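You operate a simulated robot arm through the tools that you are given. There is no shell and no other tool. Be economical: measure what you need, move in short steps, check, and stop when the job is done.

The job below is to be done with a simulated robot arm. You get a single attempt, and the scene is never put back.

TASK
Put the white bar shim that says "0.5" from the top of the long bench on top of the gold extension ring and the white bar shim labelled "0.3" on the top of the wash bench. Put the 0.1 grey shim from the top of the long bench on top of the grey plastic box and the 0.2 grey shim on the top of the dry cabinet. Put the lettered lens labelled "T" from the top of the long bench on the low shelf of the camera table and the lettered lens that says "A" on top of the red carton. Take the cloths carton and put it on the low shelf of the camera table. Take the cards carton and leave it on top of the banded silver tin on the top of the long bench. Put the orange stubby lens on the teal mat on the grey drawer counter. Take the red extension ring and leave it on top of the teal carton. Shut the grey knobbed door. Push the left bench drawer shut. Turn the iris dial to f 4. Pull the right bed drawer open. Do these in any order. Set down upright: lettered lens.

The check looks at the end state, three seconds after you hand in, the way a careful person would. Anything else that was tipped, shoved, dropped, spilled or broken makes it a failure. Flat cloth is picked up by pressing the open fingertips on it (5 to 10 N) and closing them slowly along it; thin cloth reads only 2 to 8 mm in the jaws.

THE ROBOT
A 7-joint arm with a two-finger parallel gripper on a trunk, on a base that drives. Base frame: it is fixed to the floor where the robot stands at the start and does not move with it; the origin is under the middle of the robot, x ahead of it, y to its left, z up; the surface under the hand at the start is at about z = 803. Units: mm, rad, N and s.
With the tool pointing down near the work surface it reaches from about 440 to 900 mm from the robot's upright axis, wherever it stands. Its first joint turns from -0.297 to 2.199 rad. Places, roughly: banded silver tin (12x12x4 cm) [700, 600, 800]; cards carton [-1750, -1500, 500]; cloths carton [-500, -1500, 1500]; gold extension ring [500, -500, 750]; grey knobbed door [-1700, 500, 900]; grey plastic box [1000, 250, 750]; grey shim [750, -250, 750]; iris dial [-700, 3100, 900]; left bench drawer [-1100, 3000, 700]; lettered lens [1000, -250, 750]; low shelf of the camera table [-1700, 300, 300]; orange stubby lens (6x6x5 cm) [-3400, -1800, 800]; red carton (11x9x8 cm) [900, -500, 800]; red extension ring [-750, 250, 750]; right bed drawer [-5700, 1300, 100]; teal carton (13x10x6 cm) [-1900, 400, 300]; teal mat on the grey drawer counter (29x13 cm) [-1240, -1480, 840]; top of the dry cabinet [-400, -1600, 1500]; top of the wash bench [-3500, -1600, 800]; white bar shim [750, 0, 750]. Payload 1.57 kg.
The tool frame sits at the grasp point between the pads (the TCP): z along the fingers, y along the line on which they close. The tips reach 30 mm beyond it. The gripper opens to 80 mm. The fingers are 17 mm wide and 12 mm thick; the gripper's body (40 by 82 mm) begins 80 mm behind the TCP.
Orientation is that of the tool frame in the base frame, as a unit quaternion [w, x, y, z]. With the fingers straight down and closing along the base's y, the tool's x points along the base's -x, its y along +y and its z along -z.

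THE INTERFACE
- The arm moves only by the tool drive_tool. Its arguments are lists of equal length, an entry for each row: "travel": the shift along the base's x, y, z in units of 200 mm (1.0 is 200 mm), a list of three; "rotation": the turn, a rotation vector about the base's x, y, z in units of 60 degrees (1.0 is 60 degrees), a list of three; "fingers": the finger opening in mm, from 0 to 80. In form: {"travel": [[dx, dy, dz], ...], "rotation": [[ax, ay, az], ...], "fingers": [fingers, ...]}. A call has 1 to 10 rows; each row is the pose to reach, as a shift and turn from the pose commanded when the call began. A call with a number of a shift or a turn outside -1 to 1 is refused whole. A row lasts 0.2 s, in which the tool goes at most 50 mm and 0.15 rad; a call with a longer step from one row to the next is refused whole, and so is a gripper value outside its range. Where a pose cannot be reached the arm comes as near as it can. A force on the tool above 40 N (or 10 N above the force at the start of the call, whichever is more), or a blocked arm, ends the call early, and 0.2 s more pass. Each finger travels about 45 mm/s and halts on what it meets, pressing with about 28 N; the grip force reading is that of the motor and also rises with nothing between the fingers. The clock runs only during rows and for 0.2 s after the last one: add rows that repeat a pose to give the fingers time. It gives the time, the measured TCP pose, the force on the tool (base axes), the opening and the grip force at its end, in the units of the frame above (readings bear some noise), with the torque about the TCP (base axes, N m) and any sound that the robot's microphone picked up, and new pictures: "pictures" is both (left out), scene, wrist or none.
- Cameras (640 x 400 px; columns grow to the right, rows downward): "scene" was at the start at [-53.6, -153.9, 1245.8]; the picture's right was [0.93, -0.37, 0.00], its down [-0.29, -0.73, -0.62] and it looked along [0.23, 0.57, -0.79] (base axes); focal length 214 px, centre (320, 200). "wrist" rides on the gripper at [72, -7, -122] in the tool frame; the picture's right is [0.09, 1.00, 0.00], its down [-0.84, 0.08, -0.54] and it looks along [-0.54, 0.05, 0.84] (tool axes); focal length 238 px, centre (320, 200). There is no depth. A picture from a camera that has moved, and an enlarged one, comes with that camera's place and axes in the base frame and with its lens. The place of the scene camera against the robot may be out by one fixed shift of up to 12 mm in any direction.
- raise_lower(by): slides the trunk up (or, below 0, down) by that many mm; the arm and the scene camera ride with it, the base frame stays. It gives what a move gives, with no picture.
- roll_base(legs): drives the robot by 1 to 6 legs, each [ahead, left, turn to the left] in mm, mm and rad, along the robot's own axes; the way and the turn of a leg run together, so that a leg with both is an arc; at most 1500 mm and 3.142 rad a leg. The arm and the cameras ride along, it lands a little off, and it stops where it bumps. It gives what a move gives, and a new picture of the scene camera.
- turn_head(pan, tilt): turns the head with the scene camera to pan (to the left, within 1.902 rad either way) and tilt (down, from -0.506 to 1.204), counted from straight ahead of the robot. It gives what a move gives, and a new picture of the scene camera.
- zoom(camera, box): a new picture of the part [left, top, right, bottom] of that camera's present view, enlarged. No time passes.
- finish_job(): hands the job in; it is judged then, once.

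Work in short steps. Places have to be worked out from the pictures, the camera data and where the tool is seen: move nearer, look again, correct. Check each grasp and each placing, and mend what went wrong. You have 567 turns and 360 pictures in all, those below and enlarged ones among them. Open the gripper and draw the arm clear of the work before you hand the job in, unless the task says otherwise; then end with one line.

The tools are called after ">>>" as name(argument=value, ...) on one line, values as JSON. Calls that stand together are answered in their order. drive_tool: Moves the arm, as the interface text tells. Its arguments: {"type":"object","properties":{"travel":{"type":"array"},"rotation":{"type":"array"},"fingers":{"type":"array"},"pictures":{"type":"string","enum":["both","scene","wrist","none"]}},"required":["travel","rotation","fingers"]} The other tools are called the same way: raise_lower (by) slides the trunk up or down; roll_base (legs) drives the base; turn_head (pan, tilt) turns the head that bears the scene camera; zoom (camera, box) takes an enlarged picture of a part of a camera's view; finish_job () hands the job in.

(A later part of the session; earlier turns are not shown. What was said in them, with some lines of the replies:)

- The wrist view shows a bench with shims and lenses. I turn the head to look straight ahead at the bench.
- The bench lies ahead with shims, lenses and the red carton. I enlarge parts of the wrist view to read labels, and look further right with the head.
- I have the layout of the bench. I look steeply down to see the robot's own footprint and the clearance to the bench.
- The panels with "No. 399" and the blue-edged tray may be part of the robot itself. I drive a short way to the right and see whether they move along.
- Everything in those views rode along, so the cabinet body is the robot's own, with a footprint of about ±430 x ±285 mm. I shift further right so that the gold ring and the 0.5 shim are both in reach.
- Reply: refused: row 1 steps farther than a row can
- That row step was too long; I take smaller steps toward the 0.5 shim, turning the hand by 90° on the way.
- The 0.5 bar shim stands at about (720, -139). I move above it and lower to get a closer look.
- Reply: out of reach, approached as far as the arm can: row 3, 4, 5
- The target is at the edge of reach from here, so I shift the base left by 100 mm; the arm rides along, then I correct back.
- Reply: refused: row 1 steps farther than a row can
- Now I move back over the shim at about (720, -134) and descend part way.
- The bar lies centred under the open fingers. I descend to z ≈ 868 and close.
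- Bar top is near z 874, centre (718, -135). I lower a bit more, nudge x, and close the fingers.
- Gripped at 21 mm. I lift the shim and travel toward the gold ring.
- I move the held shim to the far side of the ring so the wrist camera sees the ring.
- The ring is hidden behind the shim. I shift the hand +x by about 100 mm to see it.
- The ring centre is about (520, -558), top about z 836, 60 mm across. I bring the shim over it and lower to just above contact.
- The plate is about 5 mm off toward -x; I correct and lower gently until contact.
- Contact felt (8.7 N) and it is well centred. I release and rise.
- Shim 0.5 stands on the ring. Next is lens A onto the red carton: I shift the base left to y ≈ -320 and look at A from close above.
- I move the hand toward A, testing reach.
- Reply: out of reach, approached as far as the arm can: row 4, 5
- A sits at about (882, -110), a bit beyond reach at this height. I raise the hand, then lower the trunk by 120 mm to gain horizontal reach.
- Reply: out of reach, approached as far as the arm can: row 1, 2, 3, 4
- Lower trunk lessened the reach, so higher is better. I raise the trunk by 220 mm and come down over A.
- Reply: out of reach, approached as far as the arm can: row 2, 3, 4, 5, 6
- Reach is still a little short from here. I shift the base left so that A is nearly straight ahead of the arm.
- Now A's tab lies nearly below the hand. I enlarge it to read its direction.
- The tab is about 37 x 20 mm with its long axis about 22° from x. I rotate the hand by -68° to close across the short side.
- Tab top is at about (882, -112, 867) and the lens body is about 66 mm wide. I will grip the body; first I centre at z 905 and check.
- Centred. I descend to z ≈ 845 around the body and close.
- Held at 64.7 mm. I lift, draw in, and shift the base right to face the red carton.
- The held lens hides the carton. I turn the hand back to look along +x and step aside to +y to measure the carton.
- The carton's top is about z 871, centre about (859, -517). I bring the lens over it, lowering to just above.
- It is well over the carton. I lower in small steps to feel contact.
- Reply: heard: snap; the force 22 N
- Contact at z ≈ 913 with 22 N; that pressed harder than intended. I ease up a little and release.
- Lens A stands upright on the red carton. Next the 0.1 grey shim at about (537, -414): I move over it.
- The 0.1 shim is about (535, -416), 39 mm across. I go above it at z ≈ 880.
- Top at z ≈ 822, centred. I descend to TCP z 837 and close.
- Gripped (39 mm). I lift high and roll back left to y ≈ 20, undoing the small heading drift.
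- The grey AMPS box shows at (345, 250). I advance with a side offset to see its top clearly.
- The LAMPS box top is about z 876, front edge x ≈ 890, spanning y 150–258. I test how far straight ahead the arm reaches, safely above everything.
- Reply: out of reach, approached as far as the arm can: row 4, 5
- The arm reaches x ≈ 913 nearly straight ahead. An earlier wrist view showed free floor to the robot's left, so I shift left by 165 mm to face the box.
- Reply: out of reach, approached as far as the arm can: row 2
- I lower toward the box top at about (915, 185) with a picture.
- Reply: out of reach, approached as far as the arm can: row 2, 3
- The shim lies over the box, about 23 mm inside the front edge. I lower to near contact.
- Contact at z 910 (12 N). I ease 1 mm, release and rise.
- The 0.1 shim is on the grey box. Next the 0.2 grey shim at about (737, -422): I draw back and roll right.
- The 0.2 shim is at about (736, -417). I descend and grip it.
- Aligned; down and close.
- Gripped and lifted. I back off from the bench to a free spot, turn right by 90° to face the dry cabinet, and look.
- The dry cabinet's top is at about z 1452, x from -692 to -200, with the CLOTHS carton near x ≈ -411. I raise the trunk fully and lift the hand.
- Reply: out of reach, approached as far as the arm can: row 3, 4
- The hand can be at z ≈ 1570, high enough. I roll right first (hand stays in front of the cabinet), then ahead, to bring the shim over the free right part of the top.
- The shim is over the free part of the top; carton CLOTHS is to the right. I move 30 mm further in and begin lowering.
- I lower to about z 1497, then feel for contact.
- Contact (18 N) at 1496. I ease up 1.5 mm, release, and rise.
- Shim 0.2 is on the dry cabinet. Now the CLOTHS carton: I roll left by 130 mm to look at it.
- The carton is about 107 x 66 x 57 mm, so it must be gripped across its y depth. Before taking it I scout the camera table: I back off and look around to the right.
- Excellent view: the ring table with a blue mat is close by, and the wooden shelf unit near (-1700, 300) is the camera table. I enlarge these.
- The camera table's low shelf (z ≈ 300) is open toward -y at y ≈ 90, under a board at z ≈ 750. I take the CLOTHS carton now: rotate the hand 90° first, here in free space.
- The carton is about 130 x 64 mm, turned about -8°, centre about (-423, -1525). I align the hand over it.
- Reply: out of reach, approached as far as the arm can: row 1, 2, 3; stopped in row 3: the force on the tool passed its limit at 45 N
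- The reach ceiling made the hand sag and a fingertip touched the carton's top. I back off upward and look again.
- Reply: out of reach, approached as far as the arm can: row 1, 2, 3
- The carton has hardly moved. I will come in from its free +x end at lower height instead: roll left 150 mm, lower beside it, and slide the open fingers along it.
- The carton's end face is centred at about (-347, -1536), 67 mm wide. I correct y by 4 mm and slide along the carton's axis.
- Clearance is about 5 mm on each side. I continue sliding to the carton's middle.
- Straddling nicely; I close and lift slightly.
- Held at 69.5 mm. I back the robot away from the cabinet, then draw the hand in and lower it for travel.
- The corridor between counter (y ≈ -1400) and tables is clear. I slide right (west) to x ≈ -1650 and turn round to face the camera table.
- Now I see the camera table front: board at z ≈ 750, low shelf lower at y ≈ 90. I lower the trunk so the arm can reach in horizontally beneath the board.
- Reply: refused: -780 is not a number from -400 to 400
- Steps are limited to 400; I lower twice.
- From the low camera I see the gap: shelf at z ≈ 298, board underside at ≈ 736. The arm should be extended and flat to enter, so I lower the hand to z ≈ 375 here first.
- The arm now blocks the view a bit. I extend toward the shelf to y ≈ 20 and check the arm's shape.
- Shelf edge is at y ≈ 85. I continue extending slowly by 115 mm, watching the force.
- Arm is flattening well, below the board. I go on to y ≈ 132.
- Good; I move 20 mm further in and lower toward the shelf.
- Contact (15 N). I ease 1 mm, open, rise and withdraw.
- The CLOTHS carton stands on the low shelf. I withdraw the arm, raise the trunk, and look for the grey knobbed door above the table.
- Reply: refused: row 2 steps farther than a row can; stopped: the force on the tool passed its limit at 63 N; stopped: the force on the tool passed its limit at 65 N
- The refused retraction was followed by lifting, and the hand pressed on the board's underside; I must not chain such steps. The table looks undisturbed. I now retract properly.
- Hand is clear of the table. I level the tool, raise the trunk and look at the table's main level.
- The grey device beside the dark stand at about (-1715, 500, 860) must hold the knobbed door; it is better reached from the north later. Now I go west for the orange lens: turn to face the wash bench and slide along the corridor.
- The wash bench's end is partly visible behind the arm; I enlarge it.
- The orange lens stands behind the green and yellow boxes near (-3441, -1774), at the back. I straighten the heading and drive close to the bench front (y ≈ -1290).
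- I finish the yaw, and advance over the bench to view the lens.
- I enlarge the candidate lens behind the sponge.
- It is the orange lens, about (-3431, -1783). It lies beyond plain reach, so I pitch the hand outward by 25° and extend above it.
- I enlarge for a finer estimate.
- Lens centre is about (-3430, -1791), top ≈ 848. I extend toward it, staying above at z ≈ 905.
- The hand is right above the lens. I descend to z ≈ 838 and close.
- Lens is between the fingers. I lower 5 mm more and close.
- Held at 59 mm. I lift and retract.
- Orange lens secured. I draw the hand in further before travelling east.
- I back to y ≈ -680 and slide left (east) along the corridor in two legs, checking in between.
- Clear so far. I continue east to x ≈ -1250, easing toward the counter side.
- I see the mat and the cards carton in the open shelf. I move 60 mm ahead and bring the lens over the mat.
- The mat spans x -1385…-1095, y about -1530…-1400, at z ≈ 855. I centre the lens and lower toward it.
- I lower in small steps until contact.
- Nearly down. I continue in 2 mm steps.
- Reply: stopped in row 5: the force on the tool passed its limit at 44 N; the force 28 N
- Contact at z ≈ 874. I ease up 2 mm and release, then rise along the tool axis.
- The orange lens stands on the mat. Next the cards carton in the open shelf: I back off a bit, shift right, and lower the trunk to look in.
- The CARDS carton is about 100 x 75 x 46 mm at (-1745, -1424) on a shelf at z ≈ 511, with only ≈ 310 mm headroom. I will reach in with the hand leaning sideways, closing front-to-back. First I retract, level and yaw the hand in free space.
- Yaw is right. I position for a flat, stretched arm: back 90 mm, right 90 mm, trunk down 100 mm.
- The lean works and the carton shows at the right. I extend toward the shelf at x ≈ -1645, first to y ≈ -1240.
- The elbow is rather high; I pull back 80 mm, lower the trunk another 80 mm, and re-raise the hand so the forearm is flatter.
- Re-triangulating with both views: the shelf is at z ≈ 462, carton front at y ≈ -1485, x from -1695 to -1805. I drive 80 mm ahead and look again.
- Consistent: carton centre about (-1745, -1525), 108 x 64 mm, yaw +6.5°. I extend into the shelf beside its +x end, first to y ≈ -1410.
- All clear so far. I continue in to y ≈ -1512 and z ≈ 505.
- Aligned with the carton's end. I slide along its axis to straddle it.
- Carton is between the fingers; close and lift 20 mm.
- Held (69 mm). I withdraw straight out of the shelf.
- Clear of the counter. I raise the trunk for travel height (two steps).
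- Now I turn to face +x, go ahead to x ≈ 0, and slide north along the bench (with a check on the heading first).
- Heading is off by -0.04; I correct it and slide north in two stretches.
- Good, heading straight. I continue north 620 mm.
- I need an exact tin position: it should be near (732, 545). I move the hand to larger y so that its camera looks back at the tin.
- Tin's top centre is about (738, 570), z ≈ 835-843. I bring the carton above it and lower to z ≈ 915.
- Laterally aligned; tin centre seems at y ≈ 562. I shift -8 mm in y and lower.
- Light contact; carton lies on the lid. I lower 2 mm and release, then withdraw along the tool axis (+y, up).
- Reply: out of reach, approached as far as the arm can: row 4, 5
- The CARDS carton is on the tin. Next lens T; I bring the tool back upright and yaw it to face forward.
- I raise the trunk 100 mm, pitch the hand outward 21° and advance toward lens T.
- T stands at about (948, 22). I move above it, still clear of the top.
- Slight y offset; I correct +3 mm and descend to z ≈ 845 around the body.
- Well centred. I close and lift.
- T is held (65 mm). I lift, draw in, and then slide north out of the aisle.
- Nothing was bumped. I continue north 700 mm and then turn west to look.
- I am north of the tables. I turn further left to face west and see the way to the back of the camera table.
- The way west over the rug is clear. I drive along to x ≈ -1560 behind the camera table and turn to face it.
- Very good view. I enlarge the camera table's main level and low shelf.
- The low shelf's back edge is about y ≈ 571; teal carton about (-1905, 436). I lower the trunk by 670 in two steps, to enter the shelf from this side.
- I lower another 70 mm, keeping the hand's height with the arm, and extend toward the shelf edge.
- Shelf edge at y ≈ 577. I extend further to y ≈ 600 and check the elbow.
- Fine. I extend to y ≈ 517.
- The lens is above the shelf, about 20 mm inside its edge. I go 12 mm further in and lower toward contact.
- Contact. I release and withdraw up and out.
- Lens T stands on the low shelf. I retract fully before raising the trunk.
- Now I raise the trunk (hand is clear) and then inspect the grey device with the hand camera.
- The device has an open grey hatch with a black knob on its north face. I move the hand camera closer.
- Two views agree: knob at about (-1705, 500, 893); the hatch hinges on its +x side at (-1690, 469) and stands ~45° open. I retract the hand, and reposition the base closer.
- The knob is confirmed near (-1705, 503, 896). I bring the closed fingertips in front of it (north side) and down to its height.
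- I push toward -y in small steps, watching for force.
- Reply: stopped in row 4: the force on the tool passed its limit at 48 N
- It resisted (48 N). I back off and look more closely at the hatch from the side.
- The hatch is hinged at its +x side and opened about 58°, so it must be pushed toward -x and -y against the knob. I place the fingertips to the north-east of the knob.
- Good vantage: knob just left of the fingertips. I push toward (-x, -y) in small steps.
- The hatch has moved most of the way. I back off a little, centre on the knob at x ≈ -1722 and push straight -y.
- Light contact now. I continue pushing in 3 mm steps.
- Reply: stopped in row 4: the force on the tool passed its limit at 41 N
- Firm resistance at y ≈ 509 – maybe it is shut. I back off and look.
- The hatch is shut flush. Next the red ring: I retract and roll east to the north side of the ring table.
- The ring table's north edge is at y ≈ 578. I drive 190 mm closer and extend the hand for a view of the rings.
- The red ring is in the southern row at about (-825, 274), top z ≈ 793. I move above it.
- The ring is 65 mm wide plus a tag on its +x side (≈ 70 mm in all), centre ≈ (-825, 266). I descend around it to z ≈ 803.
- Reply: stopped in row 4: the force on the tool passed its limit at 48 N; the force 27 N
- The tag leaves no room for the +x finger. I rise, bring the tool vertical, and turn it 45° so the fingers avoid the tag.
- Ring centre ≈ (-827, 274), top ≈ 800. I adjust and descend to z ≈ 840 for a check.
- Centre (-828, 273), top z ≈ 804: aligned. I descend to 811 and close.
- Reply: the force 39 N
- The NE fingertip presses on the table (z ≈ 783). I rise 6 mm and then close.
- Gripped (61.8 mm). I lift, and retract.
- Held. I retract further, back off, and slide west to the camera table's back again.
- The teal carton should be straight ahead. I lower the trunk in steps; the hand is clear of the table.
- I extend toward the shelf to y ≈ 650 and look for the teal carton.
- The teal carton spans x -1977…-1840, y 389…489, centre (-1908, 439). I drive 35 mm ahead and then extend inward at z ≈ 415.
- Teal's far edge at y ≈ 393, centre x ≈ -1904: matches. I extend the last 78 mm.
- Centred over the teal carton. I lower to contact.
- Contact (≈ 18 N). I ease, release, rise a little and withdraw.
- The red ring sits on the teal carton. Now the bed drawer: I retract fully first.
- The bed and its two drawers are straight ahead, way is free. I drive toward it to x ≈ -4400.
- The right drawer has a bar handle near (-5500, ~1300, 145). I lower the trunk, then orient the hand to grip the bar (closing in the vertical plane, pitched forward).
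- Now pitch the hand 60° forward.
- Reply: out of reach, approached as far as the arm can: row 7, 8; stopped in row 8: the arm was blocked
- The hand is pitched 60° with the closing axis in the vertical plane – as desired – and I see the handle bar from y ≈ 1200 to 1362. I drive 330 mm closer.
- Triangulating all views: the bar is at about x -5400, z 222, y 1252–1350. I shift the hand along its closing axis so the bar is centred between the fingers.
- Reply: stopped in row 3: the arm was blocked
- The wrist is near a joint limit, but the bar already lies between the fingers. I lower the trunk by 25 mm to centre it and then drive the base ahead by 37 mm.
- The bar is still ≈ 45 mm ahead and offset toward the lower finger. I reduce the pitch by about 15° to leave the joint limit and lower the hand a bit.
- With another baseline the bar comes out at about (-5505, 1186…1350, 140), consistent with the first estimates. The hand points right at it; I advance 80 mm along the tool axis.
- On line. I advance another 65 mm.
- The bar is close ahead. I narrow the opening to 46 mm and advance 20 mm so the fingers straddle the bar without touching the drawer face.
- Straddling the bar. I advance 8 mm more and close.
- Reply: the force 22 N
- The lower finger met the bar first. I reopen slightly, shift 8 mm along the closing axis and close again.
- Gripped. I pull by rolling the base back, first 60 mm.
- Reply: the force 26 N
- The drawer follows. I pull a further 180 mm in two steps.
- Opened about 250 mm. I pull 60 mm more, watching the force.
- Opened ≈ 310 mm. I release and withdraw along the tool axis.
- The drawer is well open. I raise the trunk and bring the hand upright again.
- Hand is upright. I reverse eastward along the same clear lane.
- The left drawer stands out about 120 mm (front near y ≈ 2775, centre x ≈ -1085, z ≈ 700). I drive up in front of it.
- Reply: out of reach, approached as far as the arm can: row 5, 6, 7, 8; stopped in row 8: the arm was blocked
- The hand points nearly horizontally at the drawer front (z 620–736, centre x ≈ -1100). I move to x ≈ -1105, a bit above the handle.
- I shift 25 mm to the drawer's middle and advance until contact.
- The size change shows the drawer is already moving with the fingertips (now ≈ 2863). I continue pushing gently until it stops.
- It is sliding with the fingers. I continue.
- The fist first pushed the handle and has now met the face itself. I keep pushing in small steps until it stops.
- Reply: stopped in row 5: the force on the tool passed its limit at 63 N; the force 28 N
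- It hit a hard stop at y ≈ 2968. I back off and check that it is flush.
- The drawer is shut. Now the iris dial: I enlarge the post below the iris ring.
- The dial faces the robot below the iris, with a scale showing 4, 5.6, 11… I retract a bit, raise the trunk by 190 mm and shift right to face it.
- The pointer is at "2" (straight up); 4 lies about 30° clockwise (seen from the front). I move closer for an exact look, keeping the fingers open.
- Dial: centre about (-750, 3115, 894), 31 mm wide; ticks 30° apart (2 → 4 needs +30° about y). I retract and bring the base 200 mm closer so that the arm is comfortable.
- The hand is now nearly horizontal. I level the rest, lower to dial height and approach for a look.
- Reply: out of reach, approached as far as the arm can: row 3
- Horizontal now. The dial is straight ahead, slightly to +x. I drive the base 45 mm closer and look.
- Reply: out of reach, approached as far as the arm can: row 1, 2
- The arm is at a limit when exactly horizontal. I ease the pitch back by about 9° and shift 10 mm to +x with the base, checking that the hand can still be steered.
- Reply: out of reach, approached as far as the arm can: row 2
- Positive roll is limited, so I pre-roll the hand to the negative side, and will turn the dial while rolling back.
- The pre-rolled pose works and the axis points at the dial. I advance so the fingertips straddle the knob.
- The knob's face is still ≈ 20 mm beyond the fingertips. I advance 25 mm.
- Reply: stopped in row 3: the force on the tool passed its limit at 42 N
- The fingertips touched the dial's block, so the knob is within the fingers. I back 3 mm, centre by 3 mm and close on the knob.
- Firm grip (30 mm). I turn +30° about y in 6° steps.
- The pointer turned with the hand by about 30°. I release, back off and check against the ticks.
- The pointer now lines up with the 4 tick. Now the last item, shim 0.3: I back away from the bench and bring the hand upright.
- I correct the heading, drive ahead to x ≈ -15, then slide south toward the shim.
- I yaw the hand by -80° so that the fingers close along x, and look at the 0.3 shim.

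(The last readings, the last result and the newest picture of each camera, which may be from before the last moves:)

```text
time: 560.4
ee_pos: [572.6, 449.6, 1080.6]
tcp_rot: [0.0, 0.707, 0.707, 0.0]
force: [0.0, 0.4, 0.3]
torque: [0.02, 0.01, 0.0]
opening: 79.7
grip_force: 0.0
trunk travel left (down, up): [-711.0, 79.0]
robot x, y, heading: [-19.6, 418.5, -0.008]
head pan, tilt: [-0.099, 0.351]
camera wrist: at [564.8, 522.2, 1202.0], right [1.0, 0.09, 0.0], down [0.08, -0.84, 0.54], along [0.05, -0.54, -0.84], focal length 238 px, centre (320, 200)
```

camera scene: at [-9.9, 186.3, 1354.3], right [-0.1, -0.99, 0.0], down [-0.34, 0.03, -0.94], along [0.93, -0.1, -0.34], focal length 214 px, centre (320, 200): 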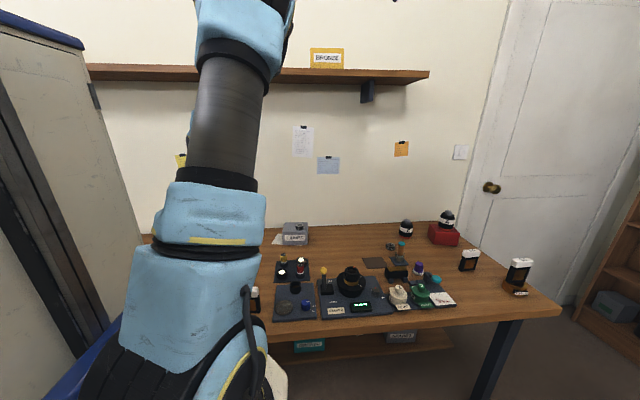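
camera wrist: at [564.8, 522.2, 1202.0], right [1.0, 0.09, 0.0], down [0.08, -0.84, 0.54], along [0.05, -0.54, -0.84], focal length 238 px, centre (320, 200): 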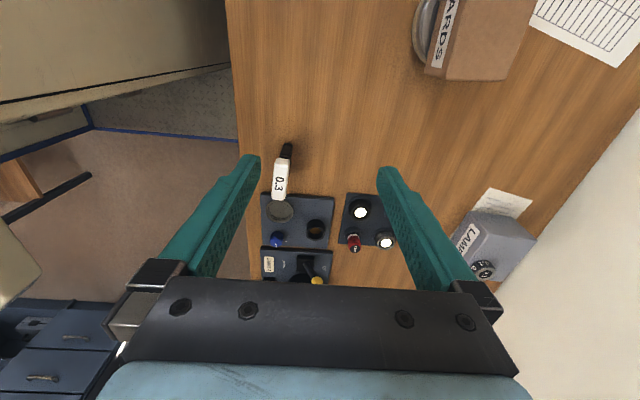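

The 0.3 shim is at about (519, 346). I move above it at z ≈ 980.

>>> drive_tool(travel=[[-0.1, -0.15, -0.1], [-0.2, -0.3, -0.2], [-0.26, -0.45, -0.3], [-0.268, -0.52, -0.45], [-0.268, -0.52, -0.5]], rotation=[[0, 0, -0.06], [0, 0, -0.12], [0, 0, -0.12], [0, 0, -0.12], [0, 0, -0.12]], fingers=[60, 60, 60, 60, 60], pictures="wrist")

```text
time: 561.6
ee_pos: [518.0, 346.0, 981.3]
tcp_rot: [0.001, 0.75, 0.661, -0.001]
force: [0.6, -0.2, 0.8]
torque: [0.0, 0.0, -0.04]
opening: 60.1
grip_force: 0.1
trunk travel left (down, up): [-711.0, 79.0]
robot x, y, heading: [-20.9, 417.1, 0.001]
head pan, tilt: [-0.099, 0.351]
camera wrist: at [519.9, 417.7, 1101.9], right [1.0, -0.03, 0.0], down [-0.03, -0.84, 0.54], along [-0.02, -0.54, -0.84], focal length 238 px, centre (320, 200)
```

wrist: 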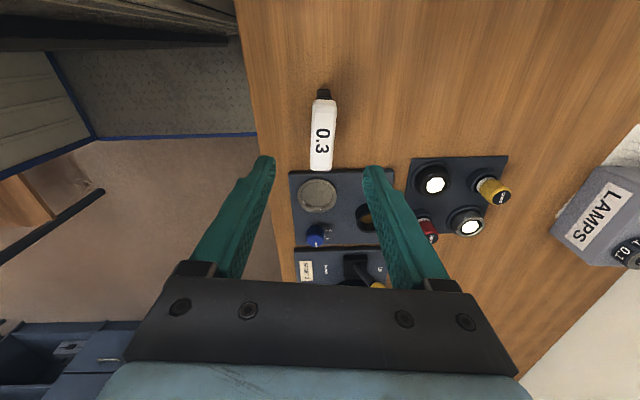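

Aligned over the bar (519, 346). I descend to z ≈ 868 and check.

>>> drive_tool(travel=[[0.005, 0, -0.2], [0.005, 0, -0.4], [0.005, 0, -0.56], [0.005, 0, -0.56]], rotation=[[0, 0, -0.03], [0, 0, -0.05], [0, 0, -0.05], [0, 0, -0.05]], fingers=[60, 60, 60, 60], pictures="wrist")

```text
time: 562.6
ee_pos: [518.0, 346.0, 868.6]
tcp_rot: [0.0, 0.767, 0.642, 0.0]
force: [-0.1, -0.2, -0.1]
torque: [-0.01, -0.02, -0.01]
opening: 60.0
grip_force: 0.0
trunk travel left (down, up): [-711.0, 79.0]
robot x, y, heading: [-18.5, 419.8, -0.004]
head pan, tilt: [-0.099, 0.351]
camera wrist: at [525.0, 417.5, 989.8], right [1.0, -0.08, 0.0], down [-0.07, -0.84, 0.54], along [-0.05, -0.54, -0.84], focal length 238 px, centre (320, 200)
```

wrist: 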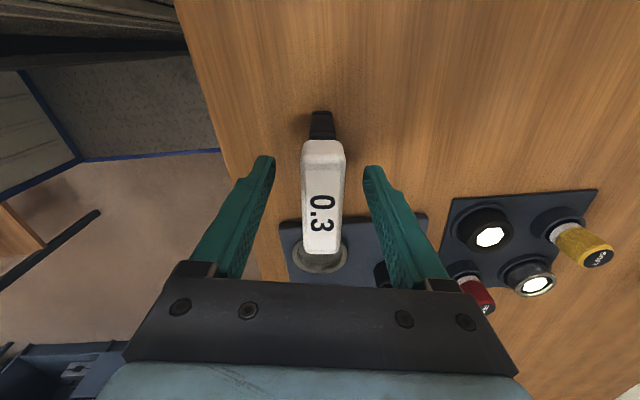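

Same picture as with 0.5. Lower 8 mm and close, then lift.

>>> drive_tool(travel=[[0, 0, -0.04], [0, 0, -0.04], [0, 0, -0.04], [0, 0, -0.04], [0, 0, -0.04], [0, 0, -0.04]], rotation=[[0, 0, 0], [0, 0, 0], [0, 0, 0], [0, 0, 0], [0, 0, 0], [0, 0, 0]], fingers=[60, 45, 30, 20, 10, 10], pictures="none")

>>> drive_tool(travel=[[0, 0, 0.2], [0, 0, 0.4], [0, 0, 0.6], [0, 0, 0.8], [0, 0, 1.0]], rotation=[[0, 0, 0], [0, 0, 0], [0, 0, 0], [0, 0, 0], [0, 0, 0]], fingers=[10, 10, 10, 10, 10], pictures="wrist")

```text
time: 564.0
ee_pos: [518.3, 344.6, 860.2]
tcp_rot: [0.0, 0.768, 0.641, -0.001]
force: [0.2, -0.1, 0.3]
torque: [0.0, -0.01, 0.0]
opening: 21.2
grip_force: 28.1
trunk travel left (down, up): [-711.0, 79.0]
robot x, y, heading: [-21.2, 418.0, -0.004]
head pan, tilt: [-0.099, 0.351]
```

```text
time: 565.2
ee_pos: [522.1, 345.4, 1062.1]
tcp_rot: [0.001, 0.767, 0.642, 0.0]
force: [-0.2, -0.5, -1.7]
torque: [0.01, 0.02, -0.01]
opening: 21.0
grip_force: 27.9
trunk travel left (down, up): [-711.0, 79.0]
robot x, y, heading: [-25.4, 418.2, -0.003]
head pan, tilt: [-0.099, 0.351]
camera wrist: at [527.6, 418.8, 1182.7], right [1.0, -0.09, 0.0], down [-0.07, -0.84, 0.54], along [-0.05, -0.54, -0.84], focal length 238 px, centre (320, 200)
```

wrist: 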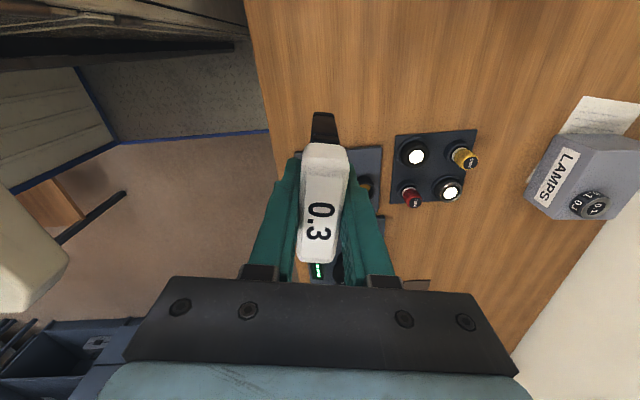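

Held. I slide south out of the aisle, checking the heading halfway.

>>> roll_base(legs=[[0, -600, 0.003]])

>>> roll_base(legs=[[0, -560, 0.0]])

>>> roll_base(legs=[[-180, 0, 0], [0, 0, -1.571]])

```text
time: 568.6
ee_pos: [522.3, -255.4, 1061.0]
tcp_rot: [0.001, 0.764, 0.645, -0.001]
force: [-0.5, -0.7, -0.9]
torque: [-0.04, 0.05, 0.02]
opening: 20.9
grip_force: 27.9
trunk travel left (down, up): [-711.0, 79.0]
robot x, y, heading: [-19.0, -186.1, 0.01]
head pan, tilt: [-0.099, 0.351]
camera scene: at [-6.4, -420.6, 1354.3], right [-0.09, -1.0, 0.0], down [-0.34, 0.03, -0.94], along [0.94, -0.09, -0.34], focal length 214 px, centre (320, 200)
```

scene: 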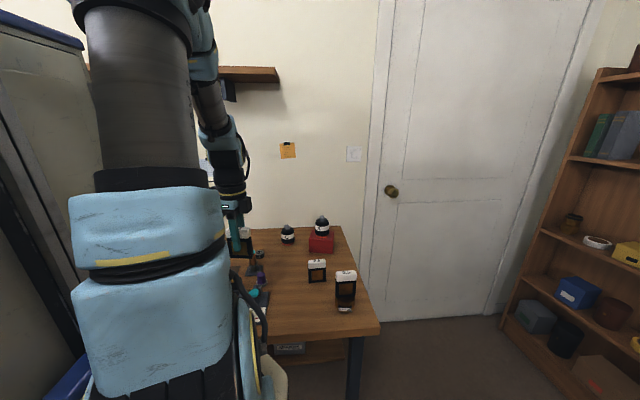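

```text
time: 571.8
ee_pos: [522.9, -828.3, 1059.7]
tcp_rot: [0.0, 0.768, 0.641, 0.0]
force: [-0.3, -0.8, 0.5]
torque: [0.02, 0.01, -0.05]
opening: 20.9
grip_force: 28.7
trunk travel left (down, up): [-711.0, 79.0]
robot x, y, heading: [-19.2, -756.3, -0.005]
head pan, tilt: [-0.099, 0.351]
camera scene: at [-8.8, -987.6, 1354.3], right [-0.1, -0.99, 0.0], down [-0.34, 0.04, -0.94], along [0.93, -0.1, -0.34], focal length 214 px, centre (320, 200)
```

scene: 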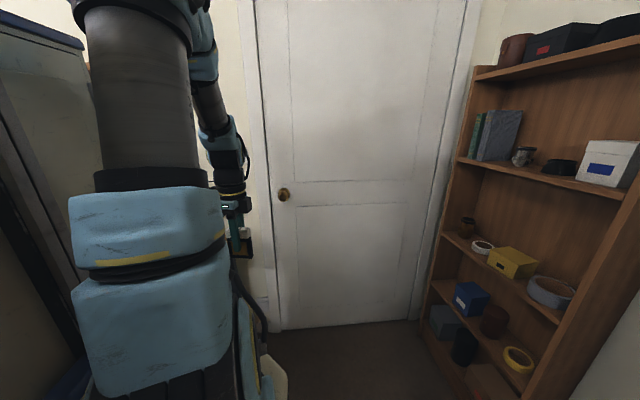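

```text
time: 577.2
ee_pos: [-287.5, -1293.5, 1061.2]
tcp_rot: [0.0, 0.995, -0.1, -0.001]
force: [0.1, -1.0, -1.0]
torque: [0.0, 0.01, -0.01]
opening: 20.8
grip_force: 28.2
trunk travel left (down, up): [-711.0, 79.0]
robot x, y, heading: [-200.0, -752.9, -1.599]
head pan, tilt: [-0.099, 0.351]
camera scene: at [-442.0, -753.9, 1354.3], right [-0.99, 0.12, 0.0], down [0.04, 0.34, -0.94], along [-0.12, -0.93, -0.34], focal length 214 px, centre (320, 200)
```

scene: 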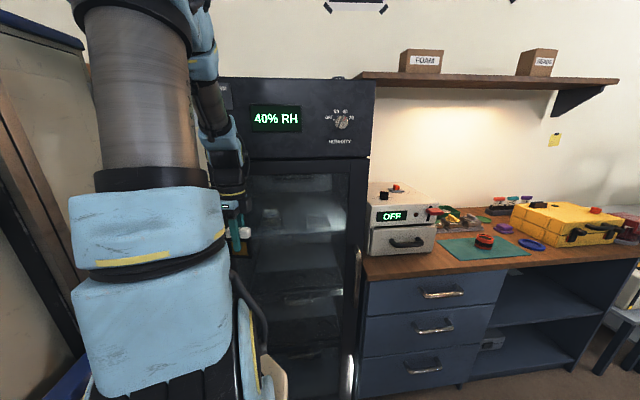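

Straightening the heading, I head west along the corridor.

>>> roll_base(legs=[[-40, 0, 0.028], [0, -1450, 0]])

>>> roll_base(legs=[[0, -900, 0]])

```text
time: 585.0
ee_pos: [-1729.4, -1260.3, 1060.5]
tcp_rot: [0.0, 0.996, -0.085, -0.001]
force: [0.4, 0.4, 0.0]
torque: [-0.01, -0.03, -0.04]
opening: 21.1
grip_force: 28.1
trunk travel left (down, up): [-711.0, 79.0]
robot x, y, heading: [-1661.7, -720.8, -1.566]
head pan, tilt: [-0.099, 0.351]
camera scene: at [-1901.4, -726.8, 1354.3], right [-1.0, 0.09, 0.0], down [0.03, 0.34, -0.94], along [-0.09, -0.93, -0.34], focal length 214 px, centre (320, 200)
```

scene: 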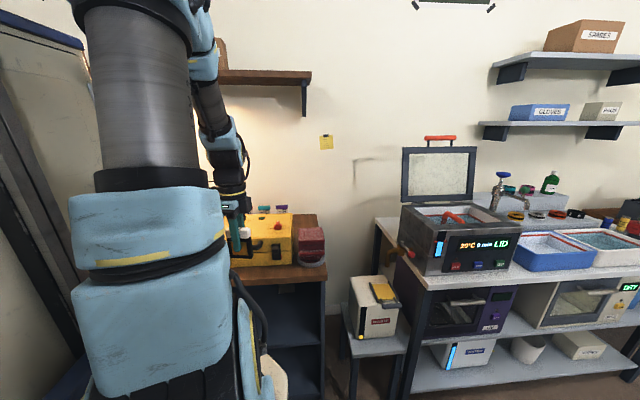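

```text
time: 589.7
ee_pos: [-2620.3, -1271.4, 1060.6]
tcp_rot: [0.0, 0.997, -0.08, -0.002]
force: [0.6, 0.2, -0.3]
torque: [0.02, 0.02, 0.01]
opening: 21.1
grip_force: 28.2
trunk travel left (down, up): [-711.0, 79.0]
robot x, y, heading: [-2558.7, -728.8, -1.559]
head pan, tilt: [-0.099, 0.351]
camera scene: at [-2798.3, -739.1, 1354.3], right [-1.0, 0.08, 0.0], down [0.03, 0.34, -0.94], along [-0.08, -0.94, -0.34], focal length 214 px, centre (320, 200)
```

scene: 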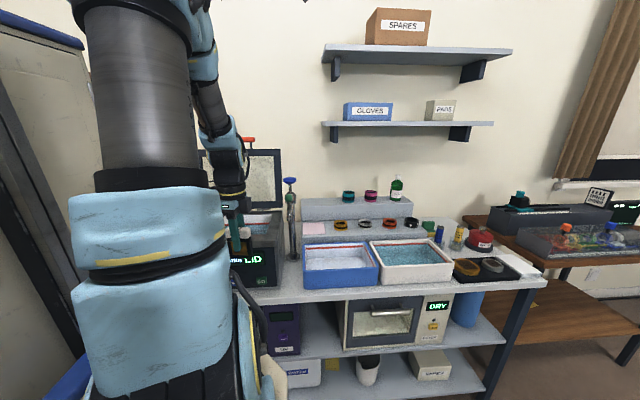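

>>> zoom(camera="scene", box=[270, 180, 560, 310])

```text
2.21 times, centred on (415, 245) of scene
camera zoom: at [-2798.3, -739.1, 1354.3], right [-1.0, 0.08, 0.0], down [0.03, 0.34, -0.94], along [-0.08, -0.94, -0.34], focal length 473 px, centre (110, 101)
```

zoom: 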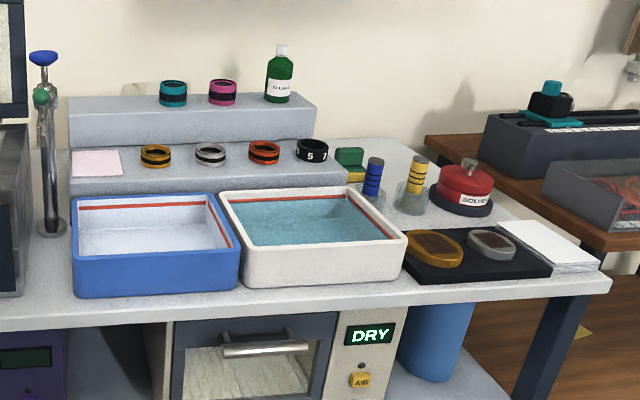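

A free spot on the bench top is behind the bottles, left of the sponge, about (-3550, -1665). I go on west to x ≈ -3500 and then move up to the bench.

>>> roll_base(legs=[[0, -940, -0.01]])

>>> roll_base(legs=[[85, 0, 0]])

>>> drive_tool(travel=[[0, -0.2, 0], [0, -0.4, 0], [0, -0.6, 0]], rotation=[[0, 0, 0], [0, 0, 0], [0, 0, 0]], fingers=[10, 10, 10], pictures="wrist")

```text
time: 594.6
ee_pos: [-3573.0, -1271.2, 1060.4]
tcp_rot: [-0.001, 0.996, -0.095, -0.001]
force: [-1.0, 0.1, -0.4]
torque: [-0.01, -0.02, 0.04]
opening: 21.1
grip_force: 27.9
trunk travel left (down, up): [-711.0, 79.0]
robot x, y, heading: [-3492.3, -730.7, -1.587]
head pan, tilt: [-0.099, 0.351]
camera scene: at [-3734.2, -733.3, 1354.3], right [-0.99, 0.11, 0.0], down [0.04, 0.34, -0.94], along [-0.11, -0.93, -0.34], focal length 214 px, centre (320, 200)
```

scene: 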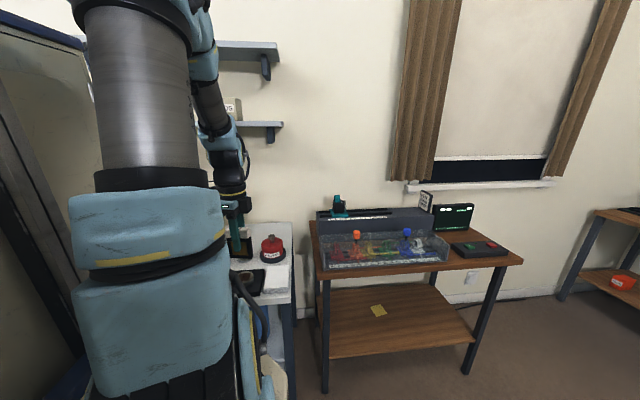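

```text
time: 595.7
ee_pos: [-3572.3, -1355.1, 1061.1]
tcp_rot: [0.0, 0.996, -0.093, -0.001]
force: [-0.2, -0.1, -1.1]
torque: [0.03, -0.01, 0.02]
opening: 21.3
grip_force: 28.0
trunk travel left (down, up): [-711.0, 79.0]
robot x, y, heading: [-3496.7, -815.9, -1.582]
head pan, tilt: [-0.099, 0.351]
camera scene: at [-3735.3, -818.2, 1354.3], right [-0.99, 0.11, 0.0], down [0.04, 0.34, -0.94], along [-0.1, -0.93, -0.34], focal length 214 px, centre (320, 200)
```

scene: 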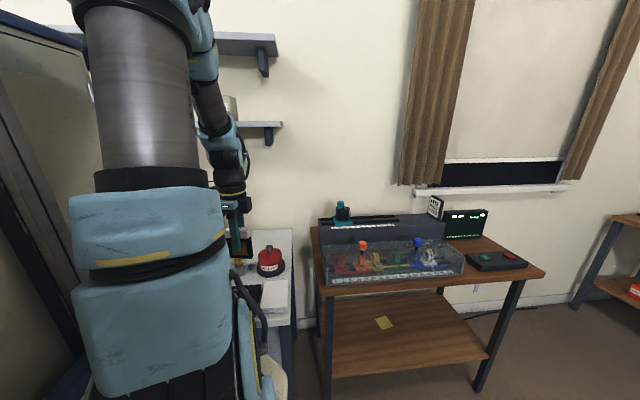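

```text
time: 596.5
ee_pos: [-3572.8, -1476.2, 1063.7]
tcp_rot: [-0.001, 0.996, -0.093, 0.0]
force: [0.1, 0.1, 0.0]
torque: [0.0, -0.01, -0.02]
opening: 21.4
grip_force: 27.3
trunk travel left (down, up): [-711.0, 79.0]
robot x, y, heading: [-3491.9, -814.0, -1.582]
head pan, tilt: [-0.099, 0.351]
camera wrist: at [-3501.4, -1482.5, 1184.8], right [-0.1, -1.0, 0.0], down [-0.84, 0.08, 0.54], along [-0.54, 0.05, -0.84], focal length 238 px, centre (320, 200)
```

wrist: 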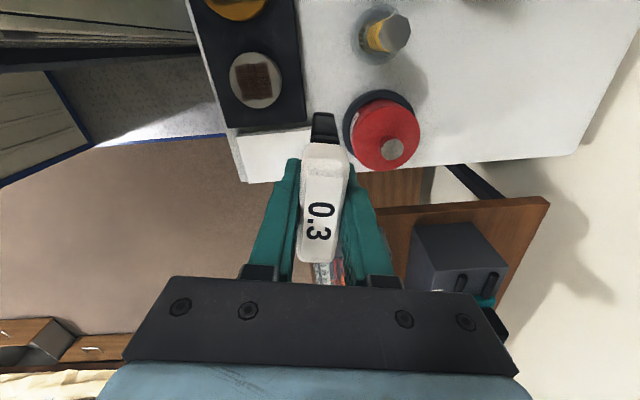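

Free surface around (-3570, -1690), clear of bottle, solvent and sponge. I lower to z ≈ 1000 and advance over it.

>>> drive_tool(travel=[[0, -0.05, -0.2], [0, -0.2, -0.32], [0, -0.4, -0.32], [0.01, -0.6, -0.32], [0.015, -0.8, -0.32], [0.015, -1.0, -0.34]], rotation=[[0, 0, 0], [0, 0, 0], [0, 0, 0], [0, 0, 0], [0, 0, 0], [0, 0, 0]], fingers=[10, 10, 10, 10, 10, 10], pictures="wrist")

```text
time: 597.9
ee_pos: [-3572.0, -1675.1, 992.1]
tcp_rot: [0.001, 0.996, -0.093, -0.001]
force: [0.0, 0.4, 0.7]
torque: [-0.03, 0.0, 0.04]
opening: 21.0
grip_force: 28.3
trunk travel left (down, up): [-711.0, 79.0]
robot x, y, heading: [-3495.2, -817.1, -1.583]
head pan, tilt: [-0.099, 0.351]
camera wrist: at [-3500.4, -1682.4, 1114.9], right [-0.1, -1.0, 0.0], down [-0.84, 0.08, 0.54], along [-0.54, 0.05, -0.84], focal length 238 px, centre (320, 200)
```

wrist: 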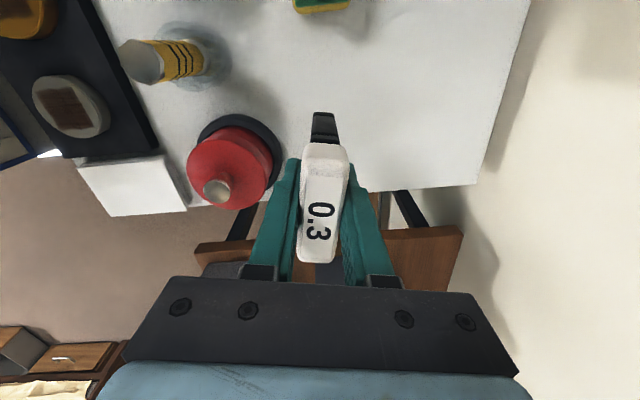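

The spot below is free. I descend to z ≈ 868.

>>> drive_tool(travel=[[0, 0, -0.2], [0, 0, -0.4], [0, 0, -0.55], [0, 0, -0.61]], rotation=[[0, 0, 0], [0, 0, 0], [0, 0, 0], [0, 0, 0]], fingers=[10, 10, 10, 10], pictures="wrist")

```text
time: 598.9
ee_pos: [-3571.9, -1676.4, 870.3]
tcp_rot: [0.001, 0.996, -0.094, -0.001]
force: [1.3, 0.3, 0.0]
torque: [-0.03, 0.01, -0.01]
opening: 21.0
grip_force: 27.9
trunk travel left (down, up): [-711.0, 79.0]
robot x, y, heading: [-3495.6, -814.3, -1.58]
head pan, tilt: [-0.099, 0.351]
camera wrist: at [-3499.7, -1683.4, 992.1], right [-0.1, -1.0, 0.0], down [-0.84, 0.08, 0.54], along [-0.54, 0.05, -0.84], focal length 238 px, centre (320, 200)
```

wrist: 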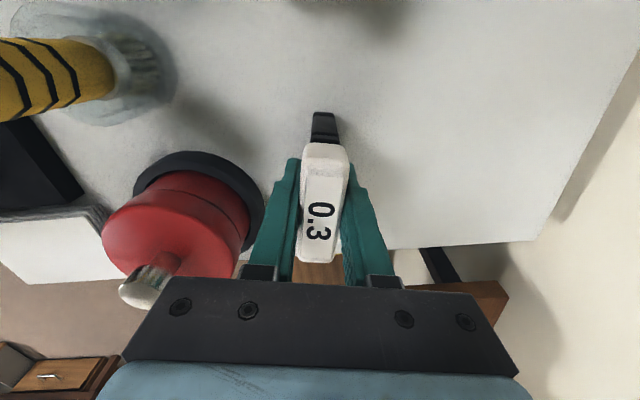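

I now feel for the surface in 2–3 mm steps.

>>> drive_tool(travel=[[0, 0, -0.015], [0, 0, -0.03], [0, 0, -0.04], [0, 0, -0.05]], rotation=[[0, 0, 0], [0, 0, 0], [0, 0, 0], [0, 0, 0]], fingers=[10, 10, 10, 10], pictures="none")

```text
time: 599.9
ee_pos: [-3570.0, -1676.1, 859.7]
tcp_rot: [0.0, 0.996, -0.093, -0.001]
force: [0.5, 0.0, 1.1]
torque: [0.01, 0.02, 0.01]
opening: 20.7
grip_force: 28.0
trunk travel left (down, up): [-711.0, 79.0]
robot x, y, heading: [-3493.4, -816.9, -1.586]
head pan, tilt: [-0.099, 0.351]
```

>>> drive_tool(travel=[[0, 0, -0.01], [0, 0, -0.02], [0, 0, -0.025]], rotation=[[0, 0, 0], [0, 0, 0], [0, 0, 0]], fingers=[10, 10, 10], pictures="none")

```text
time: 600.7
ee_pos: [-3569.4, -1676.9, 859.1]
tcp_rot: [0.003, 0.996, -0.093, 0.0]
force: [0.4, 0.8, 26.4]
torque: [0.07, -0.05, 0.03]
opening: 21.3
grip_force: 28.1
trunk travel left (down, up): [-711.0, 79.0]
robot x, y, heading: [-3495.8, -815.3, -1.585]
head pan, tilt: [-0.099, 0.351]
```

Firm contact (26 N). I ease 4 mm of command, release, rise and look.

>>> drive_tool(travel=[[0, 0, 0.018], [0, 0, 0.018], [0, 0, 0.018], [0, 0, 0.018], [0, 0, 0.018]], rotation=[[0, 0, 0], [0, 0, 0], [0, 0, 0], [0, 0, 0], [0, 0, 0]], fingers=[10, 24, 32, 45, 50], pictures="none")

>>> drive_tool(travel=[[0, 0, 0.2], [0, 0, 0.4], [0, 0, 0.6], [0, 0.1, 0.75]], rotation=[[0, 0, 0], [0, 0, 0], [0, 0, 0], [0, 0, 0]], fingers=[60, 70, 80, 80], pictures="wrist")

```text
time: 601.9
ee_pos: [-3570.1, -1676.2, 857.7]
tcp_rot: [0.0, 0.996, -0.093, -0.001]
force: [0.9, 0.1, -0.4]
torque: [0.0, 0.01, 0.04]
opening: 49.9
grip_force: 0.0
trunk travel left (down, up): [-711.0, 79.0]
robot x, y, heading: [-3497.7, -813.6, -1.581]
head pan, tilt: [-0.099, 0.351]
```

```text
time: 602.9
ee_pos: [-3569.3, -1655.8, 1007.4]
tcp_rot: [-0.001, 0.996, -0.093, 0.0]
force: [-0.8, 0.2, -0.1]
torque: [0.04, 0.02, -0.02]
opening: 79.7
grip_force: 0.1
trunk travel left (down, up): [-711.0, 79.0]
robot x, y, heading: [-3494.6, -818.8, -1.584]
head pan, tilt: [-0.099, 0.351]
camera wrist: at [-3498.5, -1661.9, 1130.2], right [-0.09, -1.0, 0.0], down [-0.84, 0.08, 0.54], along [-0.54, 0.05, -0.84], focal length 238 px, centre (320, 200)
```

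wrist: 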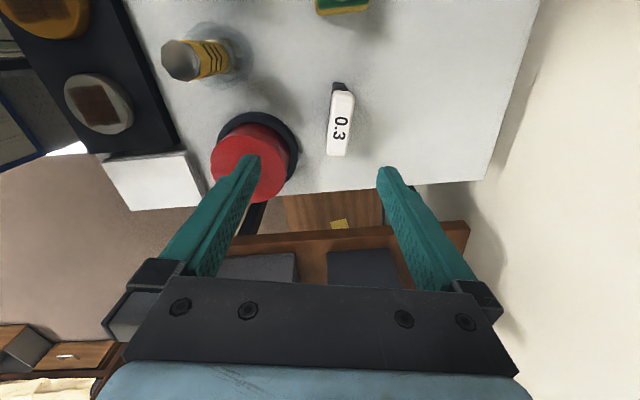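

The 0.3 shim stands on the wash bench; all fourteen jobs are done. I draw the arm clear of the bench and back away.

>>> drive_tool(travel=[[0, 0.2, 0.05], [0, 0.4, 0.1], [0, 0.6, 0.1], [0, 0.8, 0.1], [0, 1.0, 0.1]], rotation=[[0, 0, 0], [0, 0, 0], [0, 0, 0], [0, 0, 0], [0, 0, 0]], fingers=[80, 80, 80, 80, 80], pictures="none")

>>> roll_base(legs=[[-200, 0, 0]])

```text
time: 604.1
ee_pos: [-3571.6, -1456.6, 1028.2]
tcp_rot: [0.0, 0.996, -0.093, -0.001]
force: [0.2, -0.6, 0.6]
torque: [0.08, -0.01, 0.03]
opening: 79.6
grip_force: 0.1
trunk travel left (down, up): [-711.0, 79.0]
robot x, y, heading: [-3493.6, -816.7, -1.582]
head pan, tilt: [-0.099, 0.351]
```

```text
time: 605.7
ee_pos: [-3571.0, -1256.3, 1028.5]
tcp_rot: [-0.001, 0.995, -0.096, -0.001]
force: [-0.1, -0.1, 0.0]
torque: [0.01, 0.03, -0.01]
opening: 80.0
grip_force: 0.1
trunk travel left (down, up): [-711.0, 79.0]
robot x, y, heading: [-3488.8, -615.3, -1.588]
head pan, tilt: [-0.099, 0.351]
camera scene: at [-3732.5, -616.8, 1354.3], right [-0.99, 0.11, 0.0], down [0.04, 0.34, -0.94], along [-0.11, -0.93, -0.34], focal length 214 px, centre (320, 200)
```

scene: 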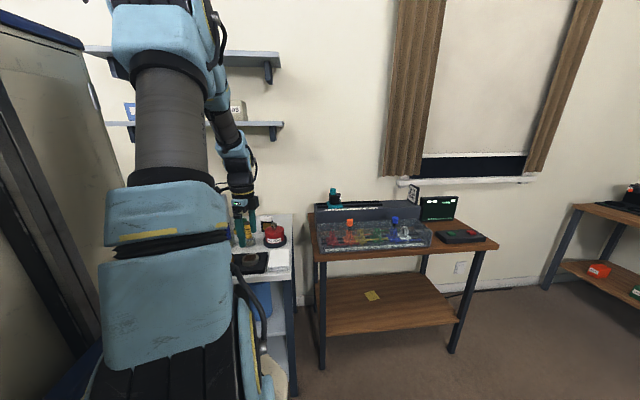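

The gripper is open and the arm is clear; I hand the job in.

>>> finish_job()

```text
The job is handed in.
```

All fourteen tasks are done and the job is handed in, but I heard a snap as lens A was set on the red carton (nothing looked broken), and the hand pressed the underside of the camera table's board at about 65 N without any visible shift.
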